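You operate a simulated robot arm through the tools that you are given. There is no shell and no other tool. Be economical: measure what you need, move in short steps, check, and stop when the job is done.

You run a simulated two-armed robot. Do the job below in one go: nothing can be reset, and whatever is moved stays where it is left.

## Task
Drop the blue and green rolls into the grey tub and cap it.
Fine: lay its lid on the grey table first, press it home at the end; the third tape roll stays on the table.
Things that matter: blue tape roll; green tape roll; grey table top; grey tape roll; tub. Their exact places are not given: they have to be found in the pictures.

The check looks at the end state, three seconds after you hand in, the way a careful person would. Anything else that was tipped, shoved, dropped, spilled or broken makes it a failure. Lids that push on must go on centred and level and be pressed home; caps that screw on are set level and turned clockwise until they are tight.

## Robot
Two 7-joint arms with two-finger parallel grippers on one trunk, on a base that drives. Base frame: it is fixed to the floor where the robot stands at the start and does not move with it; the origin is under the middle of the robot, x ahead of it, y to its left, z up. Lengths are in m, angles in degrees, forces in N, time in s.
The left shoulder is at the start at [0.06, 0.147, 0.543], the right one opposite. With the tool pointing down near the work surface each hand reaches from about 0.1 to 0.62 m from the robot's upright axis, wherever it stands, measured 20 degrees to its own side. Places, roughly: grey table top [0.7, -0.1, 0.8]. Payload 3.43 kg a hand.
Tool frame (each hand has its own): the origin (TCP) lies between the finger pads and is the grasp point; the fingertips stand 0.03 m ahead of it; z points along the fingers, y is the line along which they close. The gripper opens to 0.094 m. The fingers are 0.028 m wide and 0.01 m thick; the gripper's body (0.05 by 0.096 m) begins 0.055 m behind the TCP.
Orientation is that of the tool frame in the base frame, as [roll, pitch, yaw] about the fixed x, y, z axes, in that order (R = Rz(yaw) Ry(pitch) Rx(roll)). With the fingers straight down and closing along the base's y, the tool's x points along the base's -x, its y along +y and its z along -z.

## Interface
- The arms move only by the tool apply_moves. It takes "left_series", "right_series" or both (then of equal length, played together; a hand with none holds still); each is a list of rows, each a list of 7 numbers: the shift along the tool's x, y, z in units of 30 mm (1.0 is 30 mm), then the turn, a rotation vector about the tool's x, y, z in units of 4 degrees (1.0 is 4 degrees), then the closure, from 0 (fully open) to 1 (shut). In form: [[tx, ty, tz, ax, ay, az, jaw], ...]. A call has 1 to 10 rows; each row shifts and turns the commanded pose from where the row before left it, along the tool's axes as they then stand. A call with a number of a shift or a turn outside -1 to 1 is refused whole. Each row takes 0.2 s and may step no farther than 0.05 m and 8.6 degrees from the row before; otherwise, or with a gripper value out of range, the whole call is refused. A pose out of reach is approached as far as the arm can. The call stops where the force on the tool passes 40 N (or 10 N more than at its start, if that is more) or the arm is blocked; 0.2 s more then pass. The fingers move at their own pace (about 0.072 m/s each) and stop on an object; they squeeze with about 24 N. The grip force told is the motor's: it shows also when the fingers shut on nothing. Time passes only in rows, and 0.2 s behind the last, so rows that do not move let the fingers close. The reply holds the time, the measured pose of the TCP, the force on the tool along the base axes, the opening and the grip force, in the units named above and with some noise, with the torque about the TCP (base axes, N m) and any sound that the robot's microphone picked up.
- Cameras (640 x 400 px; columns grow to the right, rows downward): "scene" is now at [0.0634, -0.0005, 1.1881]; the picture's right is [-0.01, -1.00, 0.00], its down [-0.46, 0.00, -0.89] and it looks along [0.89, -0.01, -0.46] (base axes); focal length 250 px, centre (320, 200). "left" rides on the left gripper at [0.076, -0.014, -0.103] in its tool frame; the picture's right is [0.18, 0.98, 0.00], its down [-0.75, 0.14, -0.64] and it looks along [-0.63, 0.12, 0.77] (tool axes); focal length 243 px, centre (320, 200). "right" rides on the right gripper at [0.076, 0.014, -0.102] in its tool frame; the picture's right is [-0.18, 0.98, 0.00], its down [-0.75, -0.14, -0.64] and it looks along [-0.63, -0.12, 0.77] (tool axes); focal length 243 px, centre (320, 200).
- get_image(camera): a new picture of that camera. No time passes.
- slide_trunk(by): slides the trunk up (or, below 0, down) by that many m; the arms and the scene camera ride with it, the base frame stays. It gives what a move gives, with no picture.
- drive_base(legs): drives the robot by 1 to 6 legs, each [ahead, left, turn to the left] in m, m and degrees, along the robot's own axes; the way and the turn of a leg run together, so that a leg with both is an arc; at most 1.5 m and 180 degrees a leg. The arms and the cameras ride along, it lands a little off, and it stops where it bumps. It gives what a move gives.
- head_to(pan, tilt): turns the head with the scene camera to pan (to the left, within 86 degrees either way) and tilt (down, from -29 to 69), counted from straight ahead of the robot. It gives what a move gives.
- point_at(camera, pixels): for up to 12 pixels [column, row] of the newest picture of that camera ("zoom" is the newest enlarged one), the place [x, y, z] in the base frame of the surface seen there, good to about 0.002 m. No time passes.
- zoom(camera, box): a new picture of the part [left, top, right, bottom] of that camera's present view, enlarged. No time passes.
- job_done(): hands the job in; it is judged then, once.

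Keep the steps short. Do not move on a guess: measure, check each grasp and each placing, and mend mistakes. In all there are 80 turns and 58 pictures (those below and enlarged ones count). Leave the grippers open and the arms clear of the work at the hand-in unless told otherwise, and finish with a single line.

The tools are called as name(argument=value, ...) on one line, values as JSON. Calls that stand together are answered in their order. apply_moves: Moves the arms, as the interface text tells. Its arguments: {"type":"object","properties":{"left_series":{"type":"array"},"right_series":{"type":"array"}},"required":[]} The other tools are called the same way: slide_trunk (by) slides the trunk up or down; drive_base (legs) drives the base; head_to (pan, tilt) turns the head that bears the scene camera; get_image (camera) takes a picture; point_at (camera, pixels) gives the place of the surface under pixels of a picture; zoom (camera, box) takes an enlarged picture of a part of a camera's view; job_done () hands the job in.

At the start:

```text
time: 0.0
left_eef_pos: [0.2967, 0.0936, 0.9995]
left_ee_rot: [-179.9, 0.1, 179.9]
left_ft_force: [-0.3, 0.7, -0.8]
left_moment: [-0.02, -0.01, 0.04]
left_width: 0.094
left_grasp_force: 0.1
right_eef_pos: [0.3095, -0.2218, 0.9994]
right_ee_rot: [-180.0, -0.1, -179.9]
right_ft_force: [-0.6, -0.2, 0.5]
right_moment: [0.01, -0.04, -0.03]
right_width: 0.094
right_grasp_force: 0.1
trunk travel left (down, up): [-0.25, 0.0]
robot x, y, heading: [0.0007, 0.0017, -0.1]
head pan, tilt: [-0.3, 27.6]
```

scene: 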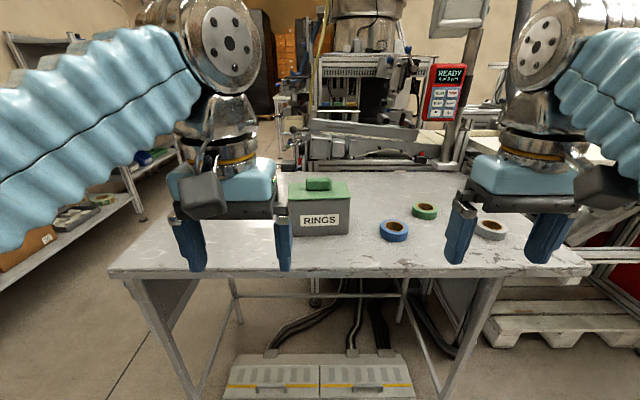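
right: 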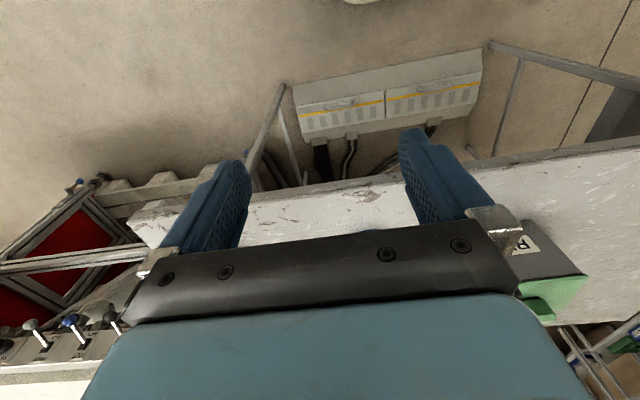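
left: 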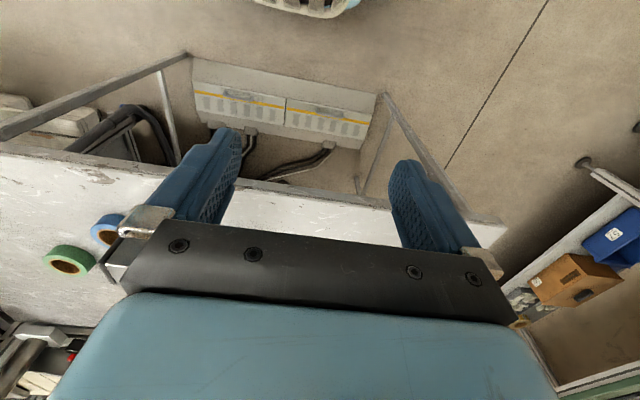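

I see the tub with its green lid and knob near (320,205), the blue roll at (394,231), the green at (424,211) and the grey at (490,229). I'll enlarge that area to measure it.

zoom(camera="scene", box=[270, 160, 430, 260])

point_at(camera="scene", pixels=[[319, 180], [319, 187], [300, 197], [345, 197], [320, 228], [394, 222], [394, 240], [382, 229], [424, 205], [424, 216], [300, 255], [450, 255]])

```text
4.00 times, centred on (350, 210) of scene
```

zoom: 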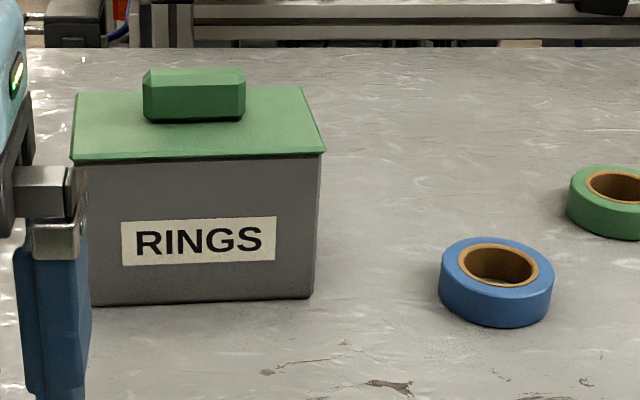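

```text
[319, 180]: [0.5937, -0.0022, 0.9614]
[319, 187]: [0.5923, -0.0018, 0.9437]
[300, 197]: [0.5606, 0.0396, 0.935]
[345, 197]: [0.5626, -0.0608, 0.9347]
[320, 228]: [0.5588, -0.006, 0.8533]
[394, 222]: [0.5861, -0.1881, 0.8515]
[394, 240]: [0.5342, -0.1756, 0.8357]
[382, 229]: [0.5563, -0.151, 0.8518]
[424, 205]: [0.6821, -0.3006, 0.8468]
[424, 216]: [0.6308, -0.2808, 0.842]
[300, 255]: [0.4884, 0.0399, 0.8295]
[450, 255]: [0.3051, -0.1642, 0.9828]
```

Next I'll measure the lid corners, knob, tub wall, rolls and table in the enlarged picture.

point_at(camera="zoom", pixels=[[74, 156], [321, 149], [298, 90], [80, 95], [148, 100], [242, 100], [155, 72], [238, 72], [195, 84], [100, 290], [305, 285], [200, 330]])

point_at(camera="zoom", pixels=[[443, 270], [551, 270], [496, 240], [496, 290], [460, 262], [537, 264], [498, 279], [496, 320], [572, 185], [620, 168], [400, 200], [500, 100]])

point_at(camera="scene", pixels=[[413, 207], [437, 207], [424, 209], [490, 218], [490, 232], [480, 228], [505, 226], [560, 265], [115, 268], [250, 190], [590, 268], [350, 175]])

```text
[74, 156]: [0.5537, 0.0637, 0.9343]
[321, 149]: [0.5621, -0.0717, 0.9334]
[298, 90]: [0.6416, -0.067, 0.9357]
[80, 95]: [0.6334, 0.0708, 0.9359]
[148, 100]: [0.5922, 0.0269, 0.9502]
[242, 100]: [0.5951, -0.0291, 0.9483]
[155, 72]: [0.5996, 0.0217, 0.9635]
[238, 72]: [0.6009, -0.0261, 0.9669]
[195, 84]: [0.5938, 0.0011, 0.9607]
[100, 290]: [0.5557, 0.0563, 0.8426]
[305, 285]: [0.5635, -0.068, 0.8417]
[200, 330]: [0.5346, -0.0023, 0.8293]
```

```text
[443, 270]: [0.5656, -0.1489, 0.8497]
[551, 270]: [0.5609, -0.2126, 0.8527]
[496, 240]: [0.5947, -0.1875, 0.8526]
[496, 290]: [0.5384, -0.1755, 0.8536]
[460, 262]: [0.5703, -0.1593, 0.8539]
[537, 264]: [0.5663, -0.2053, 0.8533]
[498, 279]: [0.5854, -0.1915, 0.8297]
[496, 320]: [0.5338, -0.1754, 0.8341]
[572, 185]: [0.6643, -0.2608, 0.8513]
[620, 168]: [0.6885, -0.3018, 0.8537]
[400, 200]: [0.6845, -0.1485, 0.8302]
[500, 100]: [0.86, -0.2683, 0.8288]
```

```text
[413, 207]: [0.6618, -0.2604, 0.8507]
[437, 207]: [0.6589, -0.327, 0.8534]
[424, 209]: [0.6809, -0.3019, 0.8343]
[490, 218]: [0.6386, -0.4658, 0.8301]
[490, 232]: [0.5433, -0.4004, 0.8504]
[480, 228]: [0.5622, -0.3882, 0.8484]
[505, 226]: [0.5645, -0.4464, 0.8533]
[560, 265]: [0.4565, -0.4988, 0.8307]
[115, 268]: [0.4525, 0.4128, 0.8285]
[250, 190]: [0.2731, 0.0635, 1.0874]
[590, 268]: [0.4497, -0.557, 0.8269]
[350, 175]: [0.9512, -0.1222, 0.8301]
```

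Readings: the table is at z≈0.829. The blue roll is centred near (0.566,-0.181), green near (0.661,-0.294) and grey near (0.563,-0.417). The lid centre is near (0.598,0.0) with its plate at z≈0.935. I need to drive a bit closer, so I'll look down to check the clearance to the table.

head_to(pan=0, tilt=66)

get_image(camera="scene")

```text
time: 1.1
left_eef_pos: [0.2979, 0.0925, 1.0011]
left_ee_rot: [-179.9, 0.1, 180.0]
left_ft_force: [-0.1, -0.2, 0.4]
left_moment: [-0.01, 0.01, 0.01]
left_width: 0.094
left_grasp_force: 0.0
right_eef_pos: [0.3092, -0.223, 0.9993]
right_ee_rot: [-179.9, 0.0, 179.9]
right_ft_force: [0.7, -0.4, 1.1]
right_moment: [-0.04, 0.0, -0.02]
right_width: 0.094
right_grasp_force: 0.1
trunk travel left (down, up): [-0.25, 0.0]
robot x, y, heading: [-0.0035, 0.0026, 0.2]
head pan, tilt: [0.0, 66.0]
```

```text
53 pictures are left
```

scene: 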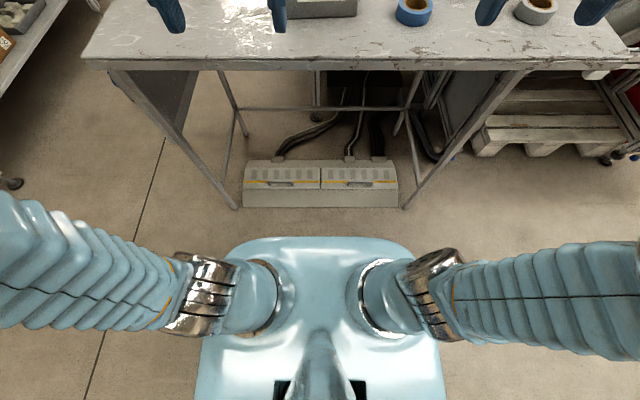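

point_at(camera="scene", pixels=[[320, 240], [320, 255], [260, 245], [390, 245], [320, 207], [320, 190], [235, 208], [407, 208], [320, 62], [280, 260]])

```text
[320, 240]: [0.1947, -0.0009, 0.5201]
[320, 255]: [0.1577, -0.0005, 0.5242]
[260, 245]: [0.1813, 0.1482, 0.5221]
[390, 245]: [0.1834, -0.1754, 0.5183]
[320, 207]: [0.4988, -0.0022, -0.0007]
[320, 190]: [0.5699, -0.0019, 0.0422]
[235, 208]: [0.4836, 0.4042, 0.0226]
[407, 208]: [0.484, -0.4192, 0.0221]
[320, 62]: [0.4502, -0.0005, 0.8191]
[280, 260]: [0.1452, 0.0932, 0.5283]
```

The robot's front is at x≈0.20, the table edge is at 0.45 and the floor box is at 0.50. Driving 0.18 ahead is clear, and the tool tips at z≈0.97 stay in front of the tub.

drive_base(legs=[[0.18, 0, 0]])

head_to(pan=0, tilt=45)

get_image(camera="scene")

get_image(camera="left")

```text
time: 2.6
left_eef_pos: [0.4803, 0.093, 1.0001]
left_ee_rot: [-179.9, 0.1, 179.8]
left_ft_force: [-0.2, -0.3, 0.6]
left_moment: [0.01, 0.01, -0.02]
left_width: 0.0939
left_grasp_force: 0.1
right_eef_pos: [0.4913, -0.2239, 1.0007]
right_ee_rot: [179.9, 0.0, 179.9]
right_ft_force: [0.7, -0.1, -0.2]
right_moment: [0.04, -0.01, 0.0]
right_width: 0.0942
right_grasp_force: 0.0
trunk travel left (down, up): [-0.25, 0.0]
robot x, y, heading: [0.1843, -0.0005, -0.1]
head pan, tilt: [0.0, 66.0]
```

```text
time: 3.4
left_eef_pos: [0.4801, 0.0917, 0.9998]
left_ee_rot: [-179.9, 0.1, 179.9]
left_ft_force: [-0.1, 0.0, -0.1]
left_moment: [-0.01, -0.06, 0.01]
left_width: 0.0941
left_grasp_force: 0.0
right_eef_pos: [0.4922, -0.2231, 1.0006]
right_ee_rot: [-180.0, -0.1, 179.9]
right_ft_force: [-0.2, -0.1, 0.7]
right_moment: [0.0, -0.02, 0.02]
right_width: 0.094
right_grasp_force: 0.1
trunk travel left (down, up): [-0.25, 0.0]
robot x, y, heading: [0.1813, -0.0002, -0.2]
head pan, tilt: [0.0, 45.0]
```

```text
52 pictures are left
```

scene: 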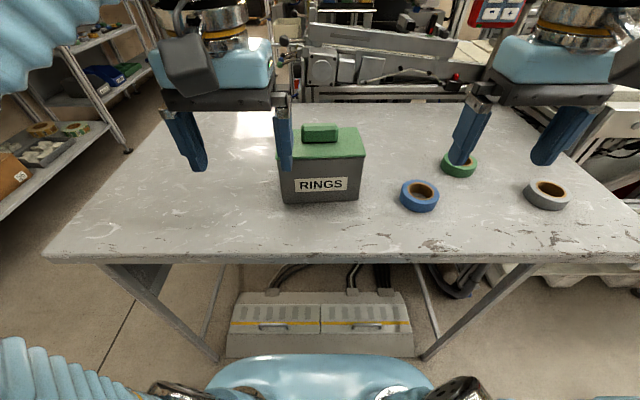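

```text
51 pictures are left
```

left: 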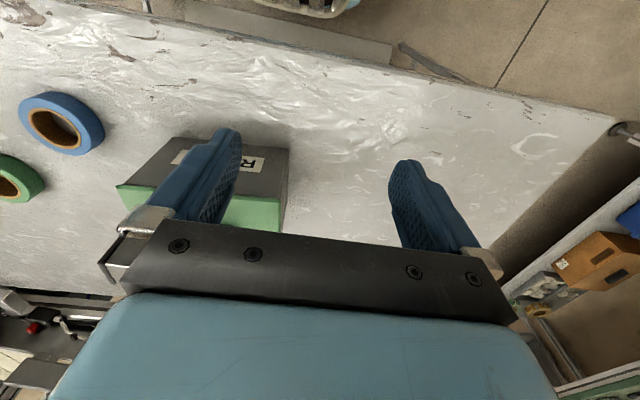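

Zooming on the lid from this closer view to measure the knob's depth and yaw.

zoom(camera="scene", box=[264, 115, 384, 190])

```text
5.33 times, centred on (324, 152) of scene
```

zoom: 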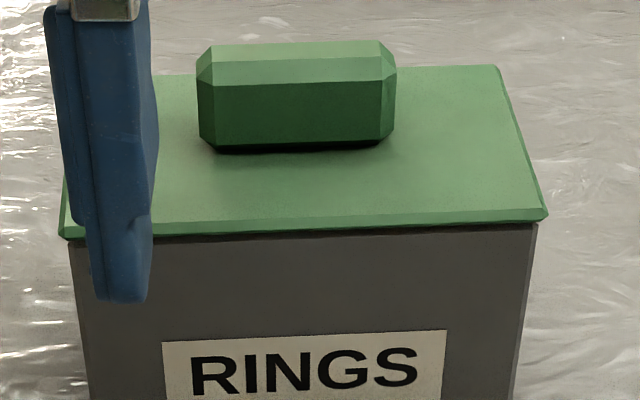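

point_at(camera="zoom", pixels=[[64, 230], [546, 210], [495, 68], [200, 110], [392, 110], [216, 60], [376, 60], [212, 46], [380, 43], [297, 68], [220, 140], [375, 140]])

point_at(camera="zoom", pixels=[[300, 228], [540, 218], [535, 226], [300, 235], [300, 120], [215, 160], [380, 155], [420, 70], [166, 80], [78, 245], [532, 240], [300, 320]])

```text
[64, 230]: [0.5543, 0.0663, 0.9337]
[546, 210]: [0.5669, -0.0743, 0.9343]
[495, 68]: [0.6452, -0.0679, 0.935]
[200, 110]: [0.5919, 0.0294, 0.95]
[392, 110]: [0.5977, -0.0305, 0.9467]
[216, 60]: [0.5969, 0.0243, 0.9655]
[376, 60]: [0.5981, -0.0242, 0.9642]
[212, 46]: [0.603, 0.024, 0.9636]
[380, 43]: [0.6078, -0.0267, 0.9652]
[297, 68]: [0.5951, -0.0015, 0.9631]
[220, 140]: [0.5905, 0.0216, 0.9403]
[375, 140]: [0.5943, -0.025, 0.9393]
```

```text
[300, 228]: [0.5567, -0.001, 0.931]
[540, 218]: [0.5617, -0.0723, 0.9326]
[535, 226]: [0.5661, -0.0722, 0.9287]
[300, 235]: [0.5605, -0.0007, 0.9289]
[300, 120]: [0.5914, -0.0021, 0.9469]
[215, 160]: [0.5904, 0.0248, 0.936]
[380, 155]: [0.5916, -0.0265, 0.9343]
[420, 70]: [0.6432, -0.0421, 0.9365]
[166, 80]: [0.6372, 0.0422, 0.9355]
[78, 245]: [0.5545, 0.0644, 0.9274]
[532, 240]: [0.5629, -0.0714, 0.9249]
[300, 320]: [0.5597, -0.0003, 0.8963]
```

The lid is centred at about (0.600,-0.001), yaw about +4.5°. The knob runs along y (60 mm), with its top at z 0.965. I'll raise the left hand, bring it over the knob and turn it 4.5°.

apply_moves(left_series=[[0, 0, -1, 0, 0, 0, 0], [-1, -0.77, 0, 0, 0, 0, 0], [-1, -0.77, 0, 0, 0, 0, 0], [-1, -0.77, 0, 0, 0, 0, 0], [-1, -0.77, 0, 0, 0, 0, 0], [0, 0, 0, 0, 0, -0.56, 0], [0, 0, 0, 0, 0, -0.56, 0], [0, 0, 0, 0, 0, 0, 0]])

get_image(camera="left")

get_image(camera="scene")

```text
time: 5.2
left_eef_pos: [0.5469, 0.0411, 0.9968]
left_ee_rot: [-179.9, 0.2, -175.6]
left_ft_force: [1.0, -0.3, 0.2]
left_moment: [0.0, 0.02, -0.02]
left_width: 0.0939
left_grasp_force: 0.1
left hand out of reach, approached as far as the arm can: row 1, 4, 5
right_eef_pos: [0.4924, -0.2228, 0.9995]
right_ee_rot: [180.0, 0.0, 180.0]
right_ft_force: [1.2, 0.2, 0.2]
right_moment: [0.01, 0.02, 0.01]
right_width: 0.0937
right_grasp_force: 0.1
trunk travel left (down, up): [-0.25, 0.0]
robot x, y, heading: [0.1846, 0.0006, 0.0]
head pan, tilt: [0.0, 45.0]
```

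```text
49 pictures are left
```

left: 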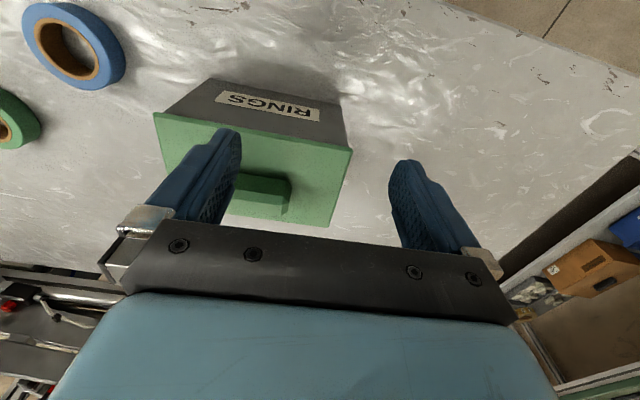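

```text
48 pictures are left
```

scene: 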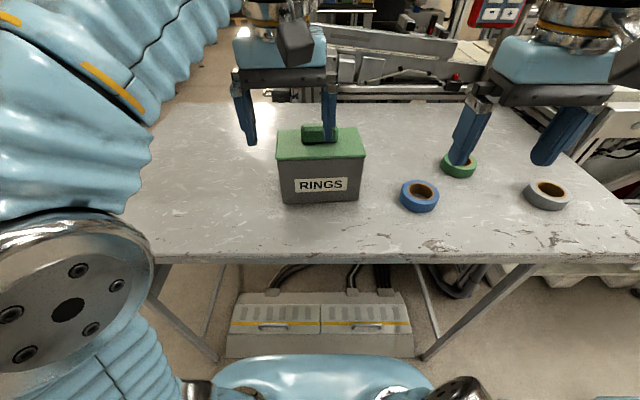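

The hand stalled at (0.547,0.041,0.997), so at this height it needs the robot to be closer. I'll draw the hand back the same way, then use the left camera to measure how far the base itself sticks out before driving further.

apply_moves(left_series=[[1, 0.77, 0, 0, 0, 0, 0], [1, 0.77, 0, 0, 0, 0, 0], [1, 0.77, 0, 0, 0, 0, 0], [1, 0.77, 0, 0, 0, 0, 0], [1, 0, 0, 0, 0, 0, 0], [1, 0, 0, 0, 0, 0, 0], [1, 0, 0, 0, 0, 0, 0], [0, 0, 0, 0, 0, 0, 0]])

get_image(camera="left")

```text
time: 7.0
left_eef_pos: [0.3927, 0.0847, 0.9866]
left_ee_rot: [-179.9, 0.2, -175.6]
left_ft_force: [-0.5, 0.4, -0.1]
left_moment: [-0.01, -0.02, 0.02]
left_width: 0.0939
left_grasp_force: 0.0
left hand out of reach, approached as far as the arm can: row 3, 4, 5, 6
right_eef_pos: [0.4926, -0.2245, 0.9991]
right_ee_rot: [-179.9, 0.1, 180.0]
right_ft_force: [-0.3, 0.5, 0.9]
right_moment: [-0.03, 0.03, -0.02]
right_width: 0.0939
right_grasp_force: 0.0
trunk travel left (down, up): [-0.25, 0.0]
robot x, y, heading: [0.1823, 0.0003, -0.1]
head pan, tilt: [0.0, 45.0]
```

```text
47 pictures are left
```

left: 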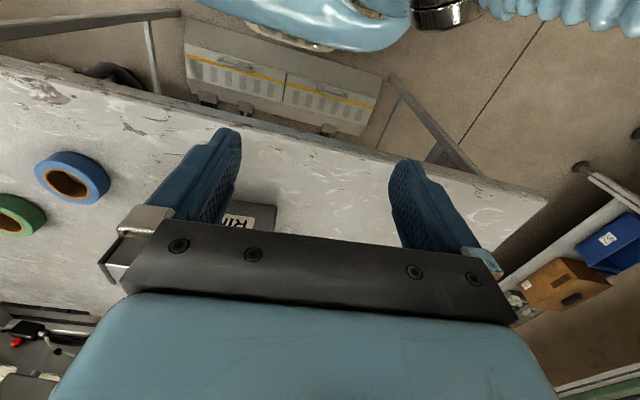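

The left picture shows the robot's blue front edge with a paler bumper at (290,40), and the floor box at (280,80). I'll measure these for clearance.

point_at(camera="left", pixels=[[290, 42], [320, 47], [300, 30], [370, 45], [270, 75], [260, 50], [200, 30], [380, 80], [395, 90], [440, 20], [250, 20], [230, 5]])

head_to(pan=45, tilt=50)

get_image(camera="scene")

```text
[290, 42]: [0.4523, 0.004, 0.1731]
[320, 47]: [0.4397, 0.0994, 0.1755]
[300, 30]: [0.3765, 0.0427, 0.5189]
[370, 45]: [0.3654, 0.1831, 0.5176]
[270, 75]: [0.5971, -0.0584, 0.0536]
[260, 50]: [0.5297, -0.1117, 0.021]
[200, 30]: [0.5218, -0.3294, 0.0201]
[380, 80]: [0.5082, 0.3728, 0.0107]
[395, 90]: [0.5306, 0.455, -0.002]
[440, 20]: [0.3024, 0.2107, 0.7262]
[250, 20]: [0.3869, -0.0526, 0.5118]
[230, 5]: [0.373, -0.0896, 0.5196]
```

```text
time: 8.1
left_eef_pos: [0.3935, 0.0837, 0.9859]
left_ee_rot: [-180.0, 0.1, -175.8]
left_ft_force: [-0.3, 0.0, -0.7]
left_moment: [-0.02, -0.01, -0.01]
left_width: 0.0939
left_grasp_force: 0.1
right_eef_pos: [0.4919, -0.2229, 0.9995]
right_ee_rot: [180.0, -0.1, 179.9]
right_ft_force: [-0.7, -0.2, -0.1]
right_moment: [0.03, 0.0, 0.03]
right_width: 0.0941
right_grasp_force: 0.1
trunk travel left (down, up): [-0.25, 0.0]
robot x, y, heading: [0.184, 0.0012, -0.2]
head pan, tilt: [45.0, 50.0]
```

```text
46 pictures are left
```

scene: 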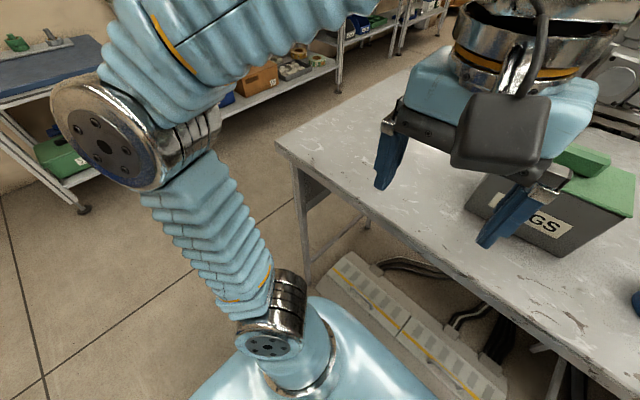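

The base's bumper is at x≈0.452, z 0.17, and the floor box is at x≈0.50, so only about 3 cm is left ahead. Instead I'll shift 0.147 right, which puts the left shoulder in line with the tub, and 0.028 ahead.

drive_base(legs=[[0, -0.147, 0], [0.028, 0, 0]])

head_to(pan=12, tilt=45)

```text
time: 9.9
left_eef_pos: [0.4203, -0.0621, 0.9847]
left_ee_rot: [-179.9, 0.3, -175.4]
left_ft_force: [-0.9, 0.4, 1.0]
left_moment: [-0.02, -0.02, -0.03]
left_width: 0.094
left_grasp_force: 0.0
right_eef_pos: [0.519, -0.3707, 1.0007]
right_ee_rot: [-180.0, 0.0, -180.0]
right_ft_force: [-0.2, -0.4, 0.3]
right_moment: [0.02, -0.04, 0.03]
right_width: 0.0939
right_grasp_force: 0.1
trunk travel left (down, up): [-0.25, 0.0]
robot x, y, heading: [0.2116, -0.1461, -0.0]
head pan, tilt: [45.0, 50.0]
```

```text
time: 10.9
left_eef_pos: [0.4209, -0.0603, 0.9847]
left_ee_rot: [-179.8, 0.1, -175.5]
left_ft_force: [0.2, -0.7, -0.5]
left_moment: [-0.02, -0.05, -0.01]
left_width: 0.094
left_grasp_force: 0.0
right_eef_pos: [0.52, -0.3706, 0.9996]
right_ee_rot: [-180.0, 0.0, 180.0]
right_ft_force: [0.3, 0.4, 1.0]
right_moment: [0.01, -0.01, 0.0]
right_width: 0.0938
right_grasp_force: 0.0
trunk travel left (down, up): [-0.25, 0.0]
robot x, y, heading: [0.21, -0.1475, 0.4]
head pan, tilt: [12.0, 45.0]
```

The left hand is at (0.4205,-0.061,0.985), yaw 184.5. I'll line it up in front of the knob at (0.50,-0.001).

apply_moves(left_series=[[-0.933, 0.596, 0, 0, 0, 0, 0], [-0.933, 0.596, 0, 0, 0, 0, 0], [-0.933, 0.596, 0, 0, 0, 0, 0], [0, 0, 0, 0, 0, 0, 0]])

get_image(camera="scene")

get_image(camera="left")

```text
time: 11.9
left_eef_pos: [0.5002, -0.0002, 0.9858]
left_ee_rot: [-179.8, 0.1, -175.5]
left_ft_force: [0.5, -1.0, 0.4]
left_moment: [0.0, 0.01, -0.04]
left_width: 0.0942
left_grasp_force: 0.0
right_eef_pos: [0.5201, -0.3703, 1.0002]
right_ee_rot: [-179.9, 0.0, -180.0]
right_ft_force: [0.0, 0.5, 0.0]
right_moment: [0.01, 0.01, -0.01]
right_width: 0.094
right_grasp_force: 0.0
trunk travel left (down, up): [-0.25, 0.0]
robot x, y, heading: [0.2113, -0.1485, -0.1]
head pan, tilt: [12.0, 45.0]
```

```text
45 pictures are left
```

scene: 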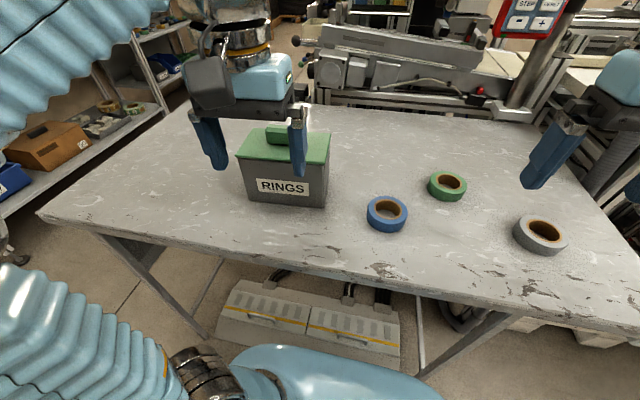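

```text
44 pictures are left
```

left: 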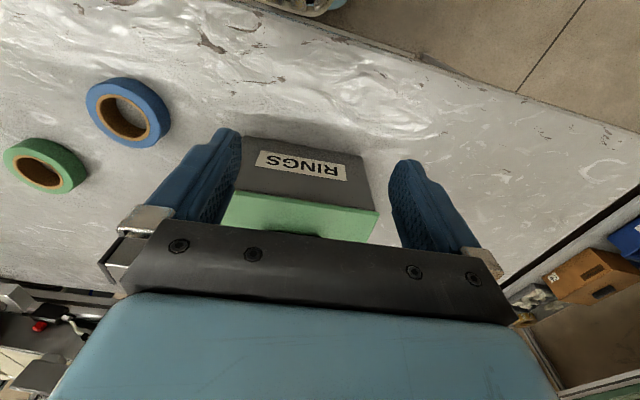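

Aligned. Now I'll go forward over the knob to (0.600,-0.001) at the same height, with the tips at 0.956 beside the knob and above the plate.

apply_moves(left_series=[[-0.829, -0.072, 0, 0, 0, 0, 0], [-0.829, -0.072, 0, 0, 0, 0, 0], [-0.829, -0.072, 0, 0, 0, 0, 0], [-0.829, -0.072, 0, 0, 0, 0, 0], [0, 0, 0, 0, 0, 0, 0]])

zoom(camera="scene", box=[200, 80, 360, 180])

get_image(camera="left")

```text
time: 13.1
left_eef_pos: [0.6005, -0.0023, 0.9869]
left_ee_rot: [-180.0, 0.1, -175.6]
left_ft_force: [0.0, -0.1, 0.1]
left_moment: [-0.02, -0.01, 0.04]
left_width: 0.0941
left_grasp_force: 0.1
right_eef_pos: [0.5208, -0.3712, 0.9991]
right_ee_rot: [-179.9, 0.1, -179.9]
right_ft_force: [0.6, 0.5, -0.4]
right_moment: [-0.03, 0.0, 0.01]
right_width: 0.094
right_grasp_force: 0.1
trunk travel left (down, up): [-0.25, 0.0]
robot x, y, heading: [0.2104, -0.1481, 0.2]
head pan, tilt: [12.0, 45.0]
```

```text
4.00 times, centred on (280, 130) of scene
```

zoom: 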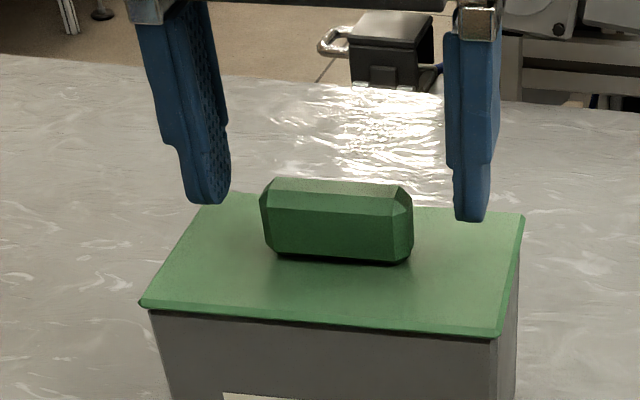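

```text
42 pictures are left
```

left: 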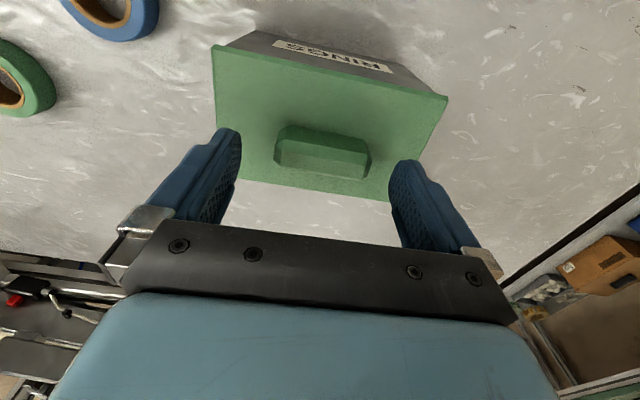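

I'll measure the knob from the left camera, including its far edges, to confirm the grasp line.

point_at(camera="left", pixels=[[290, 130], [368, 142], [282, 158], [362, 172], [325, 150], [322, 166], [328, 136], [322, 176], [447, 97], [214, 47], [243, 182], [388, 200]])

```text
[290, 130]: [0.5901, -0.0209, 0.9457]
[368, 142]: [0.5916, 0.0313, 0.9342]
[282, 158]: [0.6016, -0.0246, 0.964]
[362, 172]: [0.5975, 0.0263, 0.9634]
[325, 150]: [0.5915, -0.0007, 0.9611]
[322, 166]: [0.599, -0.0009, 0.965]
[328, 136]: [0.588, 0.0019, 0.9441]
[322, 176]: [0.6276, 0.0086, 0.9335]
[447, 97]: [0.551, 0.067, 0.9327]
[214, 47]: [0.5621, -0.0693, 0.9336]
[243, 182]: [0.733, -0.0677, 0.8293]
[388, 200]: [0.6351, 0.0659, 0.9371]
```

The knob is centred at (0.599, 0.000). I'll nudge +1.5 mm in y, lower 16 mm and close.

apply_moves(left_series=[[0, 0.05, 0.27, 0, 0, 0, 0], [0, 0, 0.26, 0, 0, 0, 0], [0, 0, 0, 0, 0, 0, 0], [0, 0, 0, 0, 0, 0, 1], [0, 0, 0, 0, 0, 0, 1], [0, 0, 0, 0, 0, 0, 1], [0, 0, 0, 0, 0, 0, 1]])

zoom(camera="scene", box=[200, 80, 360, 180])

```text
time: 14.7
left_eef_pos: [0.6014, -0.0008, 0.9716]
left_ee_rot: [-179.9, 0.1, -175.5]
left_ft_force: [-0.7, 1.0, 0.9]
left_moment: [0.06, -0.03, 0.01]
left_width: 0.0589
left_grasp_force: 24.2
right_eef_pos: [0.5214, -0.3698, 1.0006]
right_ee_rot: [179.9, 0.1, -180.0]
right_ft_force: [0.3, 0.7, -0.2]
right_moment: [0.03, -0.03, -0.03]
right_width: 0.0941
right_grasp_force: 0.2
trunk travel left (down, up): [-0.25, 0.0]
robot x, y, heading: [0.2127, -0.1491, -0.1]
head pan, tilt: [12.0, 45.0]
```

```text
4.00 times, centred on (280, 130) of scene
```

zoom: 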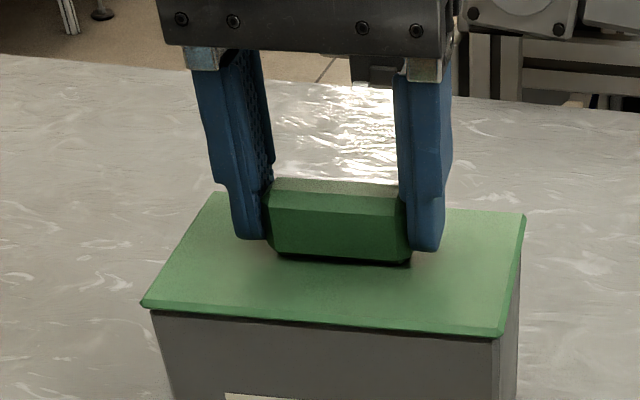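

Gripped (59 mm, 24 N). I'll lift slowly and straight, watching whether the tub stays put.

apply_moves(left_series=[[0, 0, -0.1, 0, 0, 0, 1], [0, 0, -0.15, 0, 0, 0, 1], [0, 0, -0.2, 0, 0, 0, 1], [0, 0, -0.25, 0, 0, 0, 1], [0, 0, 0, 0, 0, 0, 1]])

get_image(camera="scene")

```text
time: 15.9
left_eef_pos: [0.6014, -0.0017, 0.9862]
left_ee_rot: [-179.9, -0.1, -175.6]
left_ft_force: [0.7, -0.5, -1.5]
left_moment: [0.0, 0.0, 0.02]
left_width: 0.0592
left_grasp_force: 23.8
left hand out of reach, approached as far as the arm can: row 4
right_eef_pos: [0.5189, -0.3715, 0.9993]
right_ee_rot: [180.0, 0.0, 180.0]
right_ft_force: [-0.2, 0.4, -0.4]
right_moment: [-0.01, -0.01, -0.01]
right_width: 0.0939
right_grasp_force: 0.0
trunk travel left (down, up): [-0.25, 0.0]
robot x, y, heading: [0.2104, -0.1456, -0.0]
head pan, tilt: [12.0, 45.0]
```

```text
40 pictures are left
```

scene: 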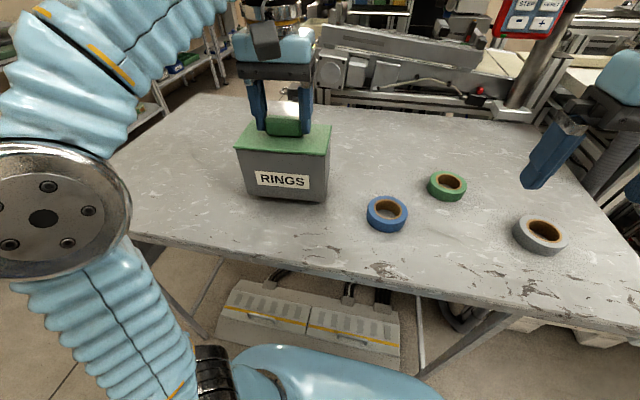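

The height limit here is about 0.986. I'll zoom to see whether the lid is free of the tub.

zoom(camera="scene", box=[200, 100, 360, 210])

```text
3.64 times, centred on (280, 155) of scene
```

zoom: 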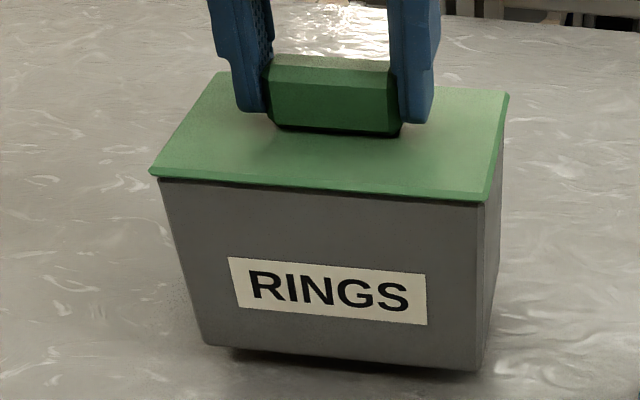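

The tub came up with the lid because the fit is tight, and it hangs level about 15 mm high. I'll set it gently back down where it stood; the second hand will have to hold the tub.

apply_moves(left_series=[[0, 0, 0.15, 0, 0, 0, 1], [0, 0, 0.15, 0, 0, 0, 1], [0, 0, 0.1, 0, 0, 0, 1], [0, 0, 0.05, 0, 0, 0, 1], [0, 0, 0.03, 0, 0, 0, 1], [0, 0, 0, 0, 0, 0, 1]])

zoom(camera="scene", box=[200, 100, 360, 210])

```text
time: 17.3
left_eef_pos: [0.6019, -0.0013, 0.9724]
left_ee_rot: [-179.9, 0.1, -175.5]
left_ft_force: [1.5, -0.6, -1.2]
left_moment: [-0.02, 0.01, -0.02]
left_width: 0.0591
left_grasp_force: 23.9
right_eef_pos: [0.519, -0.3699, 0.9985]
right_ee_rot: [-180.0, 0.1, 180.0]
right_ft_force: [-0.3, 0.4, 0.1]
right_moment: [0.01, 0.02, 0.01]
right_width: 0.0941
right_grasp_force: 0.0
trunk travel left (down, up): [-0.25, 0.0]
robot x, y, heading: [0.2067, -0.1457, -0.1]
head pan, tilt: [12.0, 45.0]
```

```text
3.64 times, centred on (280, 155) of scene
```

zoom: 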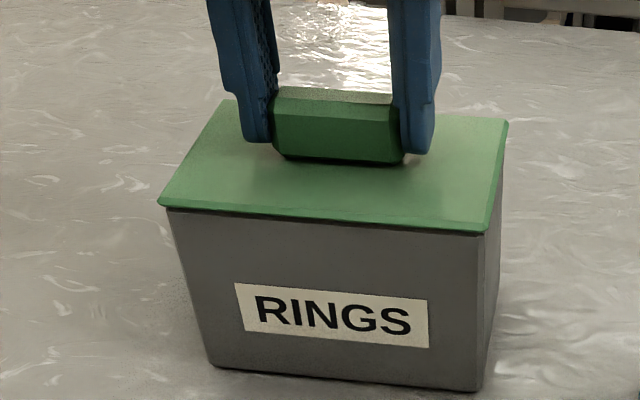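

It still reads about -1.2 N, so the tub is barely hanging. I'll creep down about 1.5 mm until the table takes the weight.

apply_moves(left_series=[[0, 0, 0.02, 0, 0, 0, 1], [0, 0, 0.02, 0, 0, 0, 1], [0, 0, 0.01, 0, 0, 0, 1], [0, 0, 0, 0, 0, 0, 1]])

```text
time: 18.3
left_eef_pos: [0.6019, -0.0019, 0.9709]
left_ee_rot: [-179.9, 0.2, -175.5]
left_ft_force: [1.9, 0.5, 10.5]
left_moment: [0.28, 0.03, -0.1]
left_width: 0.059
left_grasp_force: 24.2
right_eef_pos: [0.5202, -0.3702, 0.9999]
right_ee_rot: [180.0, 0.0, 180.0]
right_ft_force: [-0.2, 0.2, -0.4]
right_moment: [0.01, 0.01, 0.02]
right_width: 0.094
right_grasp_force: 0.1
trunk travel left (down, up): [-0.25, 0.0]
robot x, y, heading: [0.2089, -0.1486, 0.0]
head pan, tilt: [12.0, 45.0]
```

The tub stands on the table (10 N upward). I'll open, rise and withdraw toward the robot.

apply_moves(left_series=[[0, 0, 0, 0, 0, 0, 0], [0, 0, 0, 0, 0, 0, 0], [0, 0, -0.45, 0, 0, 0, 0], [1, 0.08, 0, 0, 0, 0, 0], [1, 0.08, 0, 0, 0, 0, 0], [1, 0.08, 0, 0, 0, 0, 0], [1, 0.08, 0, 0, 0, 0, 0], [1, 0.08, 0, 0, 0, 0, 0], [0, 0, 0, 0, 0, 0, 0]])

zoom(camera="scene", box=[200, 100, 360, 210])

```text
time: 20.3
left_eef_pos: [0.4509, -0.0025, 0.9854]
left_ee_rot: [-179.9, 0.1, -175.5]
left_ft_force: [-0.3, 0.5, -0.9]
left_moment: [0.03, 0.0, 0.0]
left_width: 0.0938
left_grasp_force: 0.1
right_eef_pos: [0.5192, -0.3701, 1.0002]
right_ee_rot: [-180.0, 0.0, 179.9]
right_ft_force: [-0.4, 0.1, 0.4]
right_moment: [0.01, -0.02, 0.0]
right_width: 0.0939
right_grasp_force: 0.1
trunk travel left (down, up): [-0.25, 0.0]
robot x, y, heading: [0.2103, -0.1447, 0.0]
head pan, tilt: [12.0, 45.0]
```

```text
3.64 times, centred on (280, 155) of scene
```

zoom: 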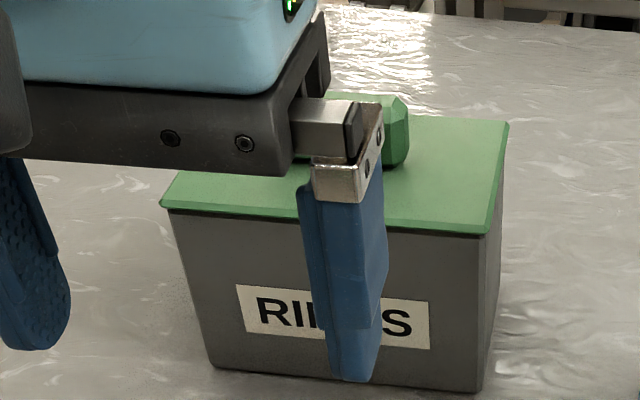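

The tub stands well. I'll now swap roles: drive 0.293 left so the right shoulder lines up with the tub. The left hand will hold the tub's free left end and the right hand will pull the lid.

drive_base(legs=[[0, 0.293, 0]])

head_to(pan=-12, tilt=45)

apply_moves(left_series=[[0, 0.3, 0, 0, 0, 1, 0], [0, 0, 0, 0, 0, 1, 0], [0, 0, 0, 0, 0, 1, 0], [0, 0, 0, 0, 0, 1, 0], [0, 0, 0, 0, 0, 1, 0], [0, 0, 0, 0, 0, 1, 0], [0, 0, 0, 0, 0, 1, 0], [0, 0, 0, 0, 0, 1, 0], [0, 0, 0, 0, 0, 1, 0], [0, 0, 0, 0, 0, 1, 0]])

get_image(camera="scene")

```text
time: 22.3
left_eef_pos: [0.4527, 0.2873, 0.985]
left_ee_rot: [-179.8, 0.1, -175.7]
left_ft_force: [0.7, -0.2, 0.0]
left_moment: [0.05, -0.01, -0.01]
left_width: 0.0942
left_grasp_force: 0.1
right_eef_pos: [0.5196, -0.0804, 1.0009]
right_ee_rot: [180.0, 0.0, 179.8]
right_ft_force: [-0.7, -0.9, -0.4]
right_moment: [-0.02, -0.01, 0.02]
right_width: 0.094
right_grasp_force: 0.1
trunk travel left (down, up): [-0.25, 0.0]
robot x, y, heading: [0.2099, 0.1452, -0.5]
head pan, tilt: [12.0, 45.0]
```

```text
time: 23.2
left_eef_pos: [0.4525, 0.2874, 0.9853]
left_ee_rot: [-179.8, 0.0, -175.8]
left_ft_force: [-0.4, 0.2, -1.0]
left_moment: [0.0, 0.01, 0.04]
left_width: 0.0944
left_grasp_force: 0.0
right_eef_pos: [0.5194, -0.0797, 0.999]
right_ee_rot: [180.0, 0.0, 179.7]
right_ft_force: [0.3, 0.2, 0.1]
right_moment: [0.04, -0.03, -0.01]
right_width: 0.0939
right_grasp_force: 0.0
trunk travel left (down, up): [-0.25, 0.0]
robot x, y, heading: [0.2115, 0.1452, -0.3]
head pan, tilt: [-12.0, 45.0]
```

```text
time: 25.4
left_eef_pos: [0.4505, 0.2971, 0.9845]
left_ee_rot: [-180.0, 0.2, 144.2]
left_ft_force: [-0.4, 0.4, -0.1]
left_moment: [-0.01, 0.02, -0.02]
left_width: 0.094
left_grasp_force: 0.0
right_eef_pos: [0.5196, -0.0802, 0.999]
right_ee_rot: [-179.9, 0.0, 179.8]
right_ft_force: [0.1, -0.1, -0.1]
right_moment: [-0.02, 0.01, -0.01]
right_width: 0.0937
right_grasp_force: 0.0
trunk travel left (down, up): [-0.25, 0.0]
robot x, y, heading: [0.2117, 0.1412, -0.4]
head pan, tilt: [-12.0, 45.0]
```

```text
36 pictures are left
```

scene: 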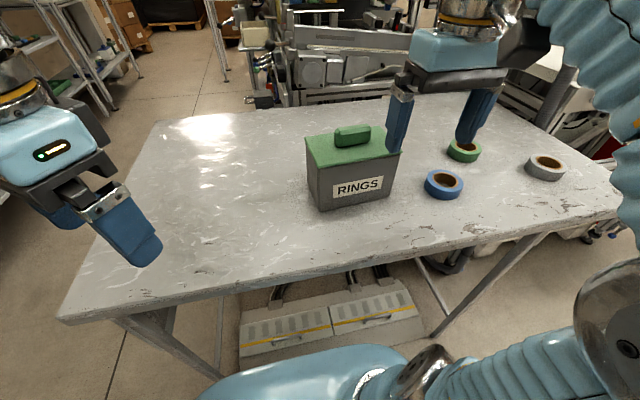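

The left hand is at yaw 144.2 and needs 94.5. I'll keep turning and measure the tub again from this view.

apply_moves(left_series=[[0, 0, 0, 0, 0, 1, 0], [0, 0, 0, 0, 0, 1, 0], [0, 0, 0, 0, 0, 1, 0], [0, 0, 0, 0, 0, 1, 0], [0, 0, 0, 0, 0, 1, 0], [0, 0, 0, 0, 0, 1, 0], [0, 0, 0, 0, 0, 1, 0], [0, 0, 0, 0, 0, 1, 0], [0, 0, 0, 0, 0, 1, 0], [0, 0, 0, 0, 0, 1, 0]])

zoom(camera="scene", box=[290, 110, 410, 215])

```text
time: 27.6
left_eef_pos: [0.4514, 0.2977, 0.9842]
left_ee_rot: [179.9, 0.1, 104.2]
left_ft_force: [0.4, 0.0, -0.3]
left_moment: [0.02, -0.02, -0.04]
left_width: 0.0938
left_grasp_force: 0.0
right_eef_pos: [0.5199, -0.0814, 1.001]
right_ee_rot: [-179.9, 0.1, 179.8]
right_ft_force: [0.5, 0.4, 0.4]
right_moment: [-0.01, 0.04, 0.03]
right_width: 0.0944
right_grasp_force: 0.1
trunk travel left (down, up): [-0.25, 0.0]
robot x, y, heading: [0.2139, 0.143, -0.3]
head pan, tilt: [-12.0, 45.0]
```

```text
3.81 times, centred on (350, 162) of scene
```

zoom: 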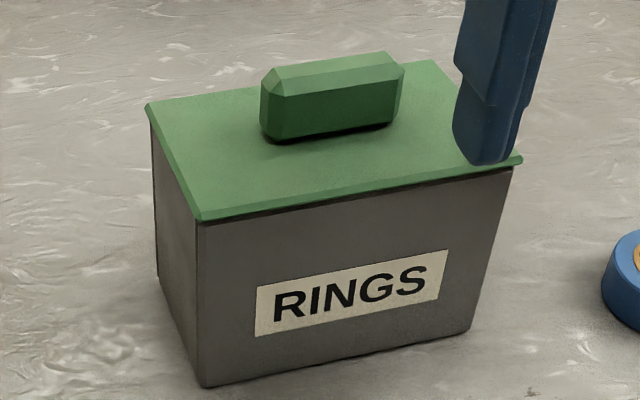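

point_at(camera="zoom", pixels=[[199, 217], [151, 106], [518, 160], [205, 240], [205, 370], [160, 140], [160, 270], [180, 250], [180, 180], [270, 75], [395, 60], [268, 128]])

point_at(camera="zoom", pixels=[[300, 205], [300, 215], [300, 240], [300, 350], [440, 180], [440, 330], [190, 210], [195, 350], [390, 130], [280, 97], [390, 80], [435, 66]])

```text
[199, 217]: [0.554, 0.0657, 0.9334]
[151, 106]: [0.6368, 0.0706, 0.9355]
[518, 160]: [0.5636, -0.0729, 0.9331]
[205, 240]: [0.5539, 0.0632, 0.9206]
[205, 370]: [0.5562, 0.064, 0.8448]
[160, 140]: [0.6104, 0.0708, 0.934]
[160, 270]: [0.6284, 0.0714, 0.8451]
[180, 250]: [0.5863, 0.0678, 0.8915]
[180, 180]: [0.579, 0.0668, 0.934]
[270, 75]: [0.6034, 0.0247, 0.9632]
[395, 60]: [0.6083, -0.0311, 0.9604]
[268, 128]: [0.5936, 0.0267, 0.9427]
```

```text
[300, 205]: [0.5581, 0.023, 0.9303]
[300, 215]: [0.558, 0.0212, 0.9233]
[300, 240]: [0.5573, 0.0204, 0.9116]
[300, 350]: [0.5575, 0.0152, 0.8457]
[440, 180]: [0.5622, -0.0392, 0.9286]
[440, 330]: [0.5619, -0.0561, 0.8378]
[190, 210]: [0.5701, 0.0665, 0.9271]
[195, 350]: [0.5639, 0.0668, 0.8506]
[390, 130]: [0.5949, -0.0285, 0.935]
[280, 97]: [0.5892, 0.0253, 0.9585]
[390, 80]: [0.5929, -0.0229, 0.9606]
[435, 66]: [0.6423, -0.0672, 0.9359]
```

The lid is nearly flush with the walls. The tub's front wall is at x≈0.555 and its back at ≈0.636 (81 mm, yaw ≈4°), and its left end is at y≈0.068. I'll finish the turn to yaw 94 and begin tilting the left hand 44° so its fingers point right and down.

apply_moves(left_series=[[0, 0, 0, 0, 0, 1, 0], [0, 0, 0, 0, 0, 1, 0], [0, 0, 0, 0, 0, 0.55, 0], [0, 0, 0, 0, -1, 0, 0], [0, 0, 0, 0, -1, 0, 0], [0, 0, 0, 0, -1, 0, 0], [0, 0, 0, 0, -1, 0, 0], [0, 0, 0, 0, -1, 0, 0], [0, 0, 0, 0, -1, 0, 0], [0, 0, 0, 0, -1, 0, 0]])

apply_moves(left_series=[[0, 0, 0, 0, -1, 0, 0], [0, 0, 0, 0, -1, 0, 0], [0, 0, 0, 0, -1, 0, 0], [0, 0, 0, 0, -1, 0, 0], [0, 0, 0, 0, 0, 0, 0]])

get_image(camera="scene")

```text
time: 29.8
left_eef_pos: [0.4514, 0.2947, 0.9849]
left_ee_rot: [179.8, 28.2, 93.9]
left_ft_force: [-0.6, 0.3, 0.4]
left_moment: [0.02, -0.02, -0.02]
left_width: 0.0942
left_grasp_force: 0.0
right_eef_pos: [0.5191, -0.0809, 0.9995]
right_ee_rot: [-180.0, -0.1, 179.8]
right_ft_force: [0.4, -0.4, 0.1]
right_moment: [0.0, 0.03, 0.02]
right_width: 0.0938
right_grasp_force: 0.0
trunk travel left (down, up): [-0.25, 0.0]
robot x, y, heading: [0.2091, 0.1423, -0.3]
head pan, tilt: [-12.0, 45.0]
```

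```text
time: 31.0
left_eef_pos: [0.4513, 0.2964, 0.9847]
left_ee_rot: [179.7, 44.1, 94.0]
left_ft_force: [-0.3, 0.4, 0.5]
left_moment: [-0.01, -0.02, 0.01]
left_width: 0.0938
left_grasp_force: 0.1
right_eef_pos: [0.5195, -0.0801, 0.9997]
right_ee_rot: [180.0, 0.1, 179.9]
right_ft_force: [0.6, -0.9, -0.2]
right_moment: [0.0, 0.0, -0.03]
right_width: 0.0938
right_grasp_force: 0.0
trunk travel left (down, up): [-0.25, 0.0]
robot x, y, heading: [0.2087, 0.1434, -0.6]
head pan, tilt: [-12.0, 45.0]
```

```text
34 pictures are left
```

scene: 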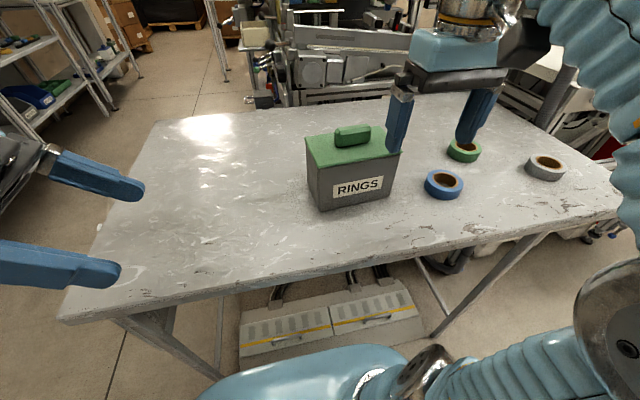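

The tilt is reached (pitch 44, yaw 94). I'll move the left hand to a stand-off left of the tub at (0.587,0.17,0.891).

apply_moves(left_series=[[-0.177, 0.703, 0.897, 0, 0, 0, 0], [-0.177, 0.703, 0.897, 0, 0, 0, 0], [-0.177, 0.703, 0.897, 0, 0, 0, 0], [-0.177, 0.703, 0.897, 0, 0, 0, 0], [-0.177, 0.703, 0.897, 0, 0, 0, 0], [-0.177, 0.703, 0.897, 0, 0, 0, 0], [0, 0, 0, 0, 0, 0, 0]])

get_image(camera="scene")

get_image(camera="left")

```text
time: 32.6
left_eef_pos: [0.5882, 0.1706, 0.8919]
left_ee_rot: [179.7, 44.0, 93.9]
left_ft_force: [-0.4, 1.2, 0.0]
left_moment: [0.02, 0.01, 0.01]
left_width: 0.094
left_grasp_force: 0.0
right_eef_pos: [0.5195, -0.0801, 1.0]
right_ee_rot: [180.0, 0.1, 179.6]
right_ft_force: [0.1, 0.2, -0.7]
right_moment: [-0.02, -0.04, 0.02]
right_width: 0.0942
right_grasp_force: 0.0
trunk travel left (down, up): [-0.25, 0.0]
robot x, y, heading: [0.2118, 0.1442, -0.3]
head pan, tilt: [-12.0, 45.0]
```

```text
33 pictures are left
```

scene: 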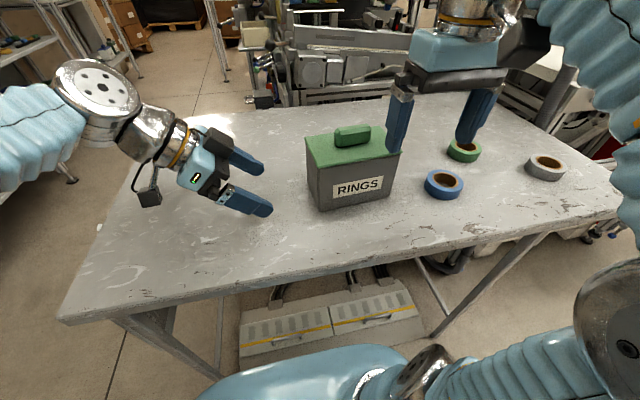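

```text
32 pictures are left
```

left: 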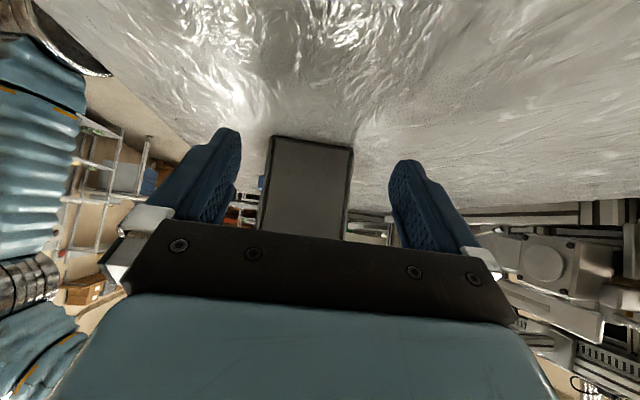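

The fingers are centred on the tub's left end (pixels 240–388, with the tub at 272–352). I'll slide in along the tub axis.

apply_moves(left_series=[[-0.75, -0.007, 0.74, 0, 0, 0, 0], [-0.75, -0.007, 0.74, 0, 0, 0, 0], [-0.5, -0.005, 0.49, 0, 0, 0, 0], [-0.25, 0, 0.25, 0, 0, 0, 0], [0, 0, 0, 0, 0, 0, 0]])

zoom(camera="scene", box=[240, 110, 420, 220])

get_image(camera="left")

```text
time: 33.8
left_eef_pos: [0.5949, 0.0767, 0.8895]
left_ee_rot: [179.8, 44.2, 93.9]
left_ft_force: [-0.1, 0.2, 0.5]
left_moment: [0.03, -0.02, -0.01]
left_width: 0.0939
left_grasp_force: 0.1
right_eef_pos: [0.5208, -0.0814, 0.9996]
right_ee_rot: [-180.0, -0.1, 179.7]
right_ft_force: [0.1, 0.2, 0.7]
right_moment: [0.01, 0.02, 0.0]
right_width: 0.0939
right_grasp_force: 0.0
trunk travel left (down, up): [-0.25, 0.0]
robot x, y, heading: [0.2095, 0.1466, -0.2]
head pan, tilt: [-12.0, 45.0]
```

```text
3.56 times, centred on (330, 165) of scene
```

zoom: 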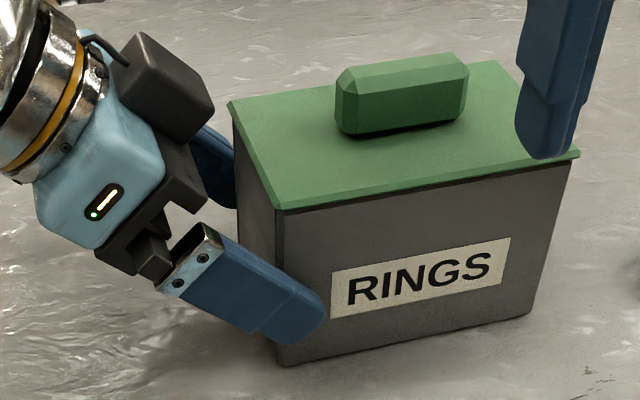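

```text
30 pictures are left
```

left: 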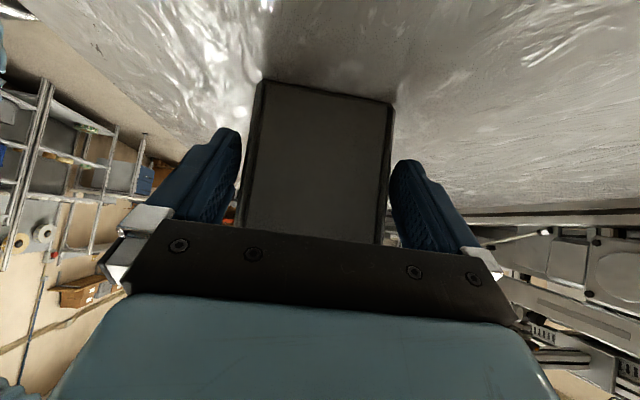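

It's well straddled and below the lid. I'll close the left gripper on the tub body, move the right hand in front of the knob and measure the left hand's nearest parts.

apply_moves(left_series=[[0, 0, 0, 0, 0, 0, 1], [0, 0, 0, 0, 0, 0, 1], [0, 0, 0, 0, 0, 0, 1], [0, 0, 0, 0, 0, 0, 1]])

point_at(camera="zoom", pixels=[[212, 95], [135, 35], [190, 140], [205, 190], [230, 150], [160, 70], [340, 95], [465, 70], [350, 130], [455, 115], [400, 85], [230, 110]])

```text
time: 34.8
left_eef_pos: [0.5945, 0.0769, 0.89]
left_ee_rot: [179.8, 44.1, 94.0]
left_ft_force: [-0.7, -0.2, 1.7]
left_moment: [-0.03, -0.01, 0.01]
left_width: 0.0886
left_grasp_force: 24.0
right_eef_pos: [0.5183, -0.0813, 1.0007]
right_ee_rot: [179.9, -0.1, 179.9]
right_ft_force: [-0.1, 0.0, -0.5]
right_moment: [0.02, -0.04, -0.04]
right_width: 0.0941
right_grasp_force: 0.0
trunk travel left (down, up): [-0.25, 0.0]
robot x, y, heading: [0.2112, 0.1475, -0.5]
head pan, tilt: [-12.0, 45.0]
```

```text
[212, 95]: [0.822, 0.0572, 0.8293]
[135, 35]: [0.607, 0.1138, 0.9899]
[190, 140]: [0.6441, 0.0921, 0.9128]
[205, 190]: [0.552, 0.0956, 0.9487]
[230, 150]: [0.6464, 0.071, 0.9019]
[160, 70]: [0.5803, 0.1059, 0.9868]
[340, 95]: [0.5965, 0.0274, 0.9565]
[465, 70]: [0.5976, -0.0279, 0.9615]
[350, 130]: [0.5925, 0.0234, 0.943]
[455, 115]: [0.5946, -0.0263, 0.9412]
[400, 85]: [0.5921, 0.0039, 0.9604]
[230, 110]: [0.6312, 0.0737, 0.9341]
```

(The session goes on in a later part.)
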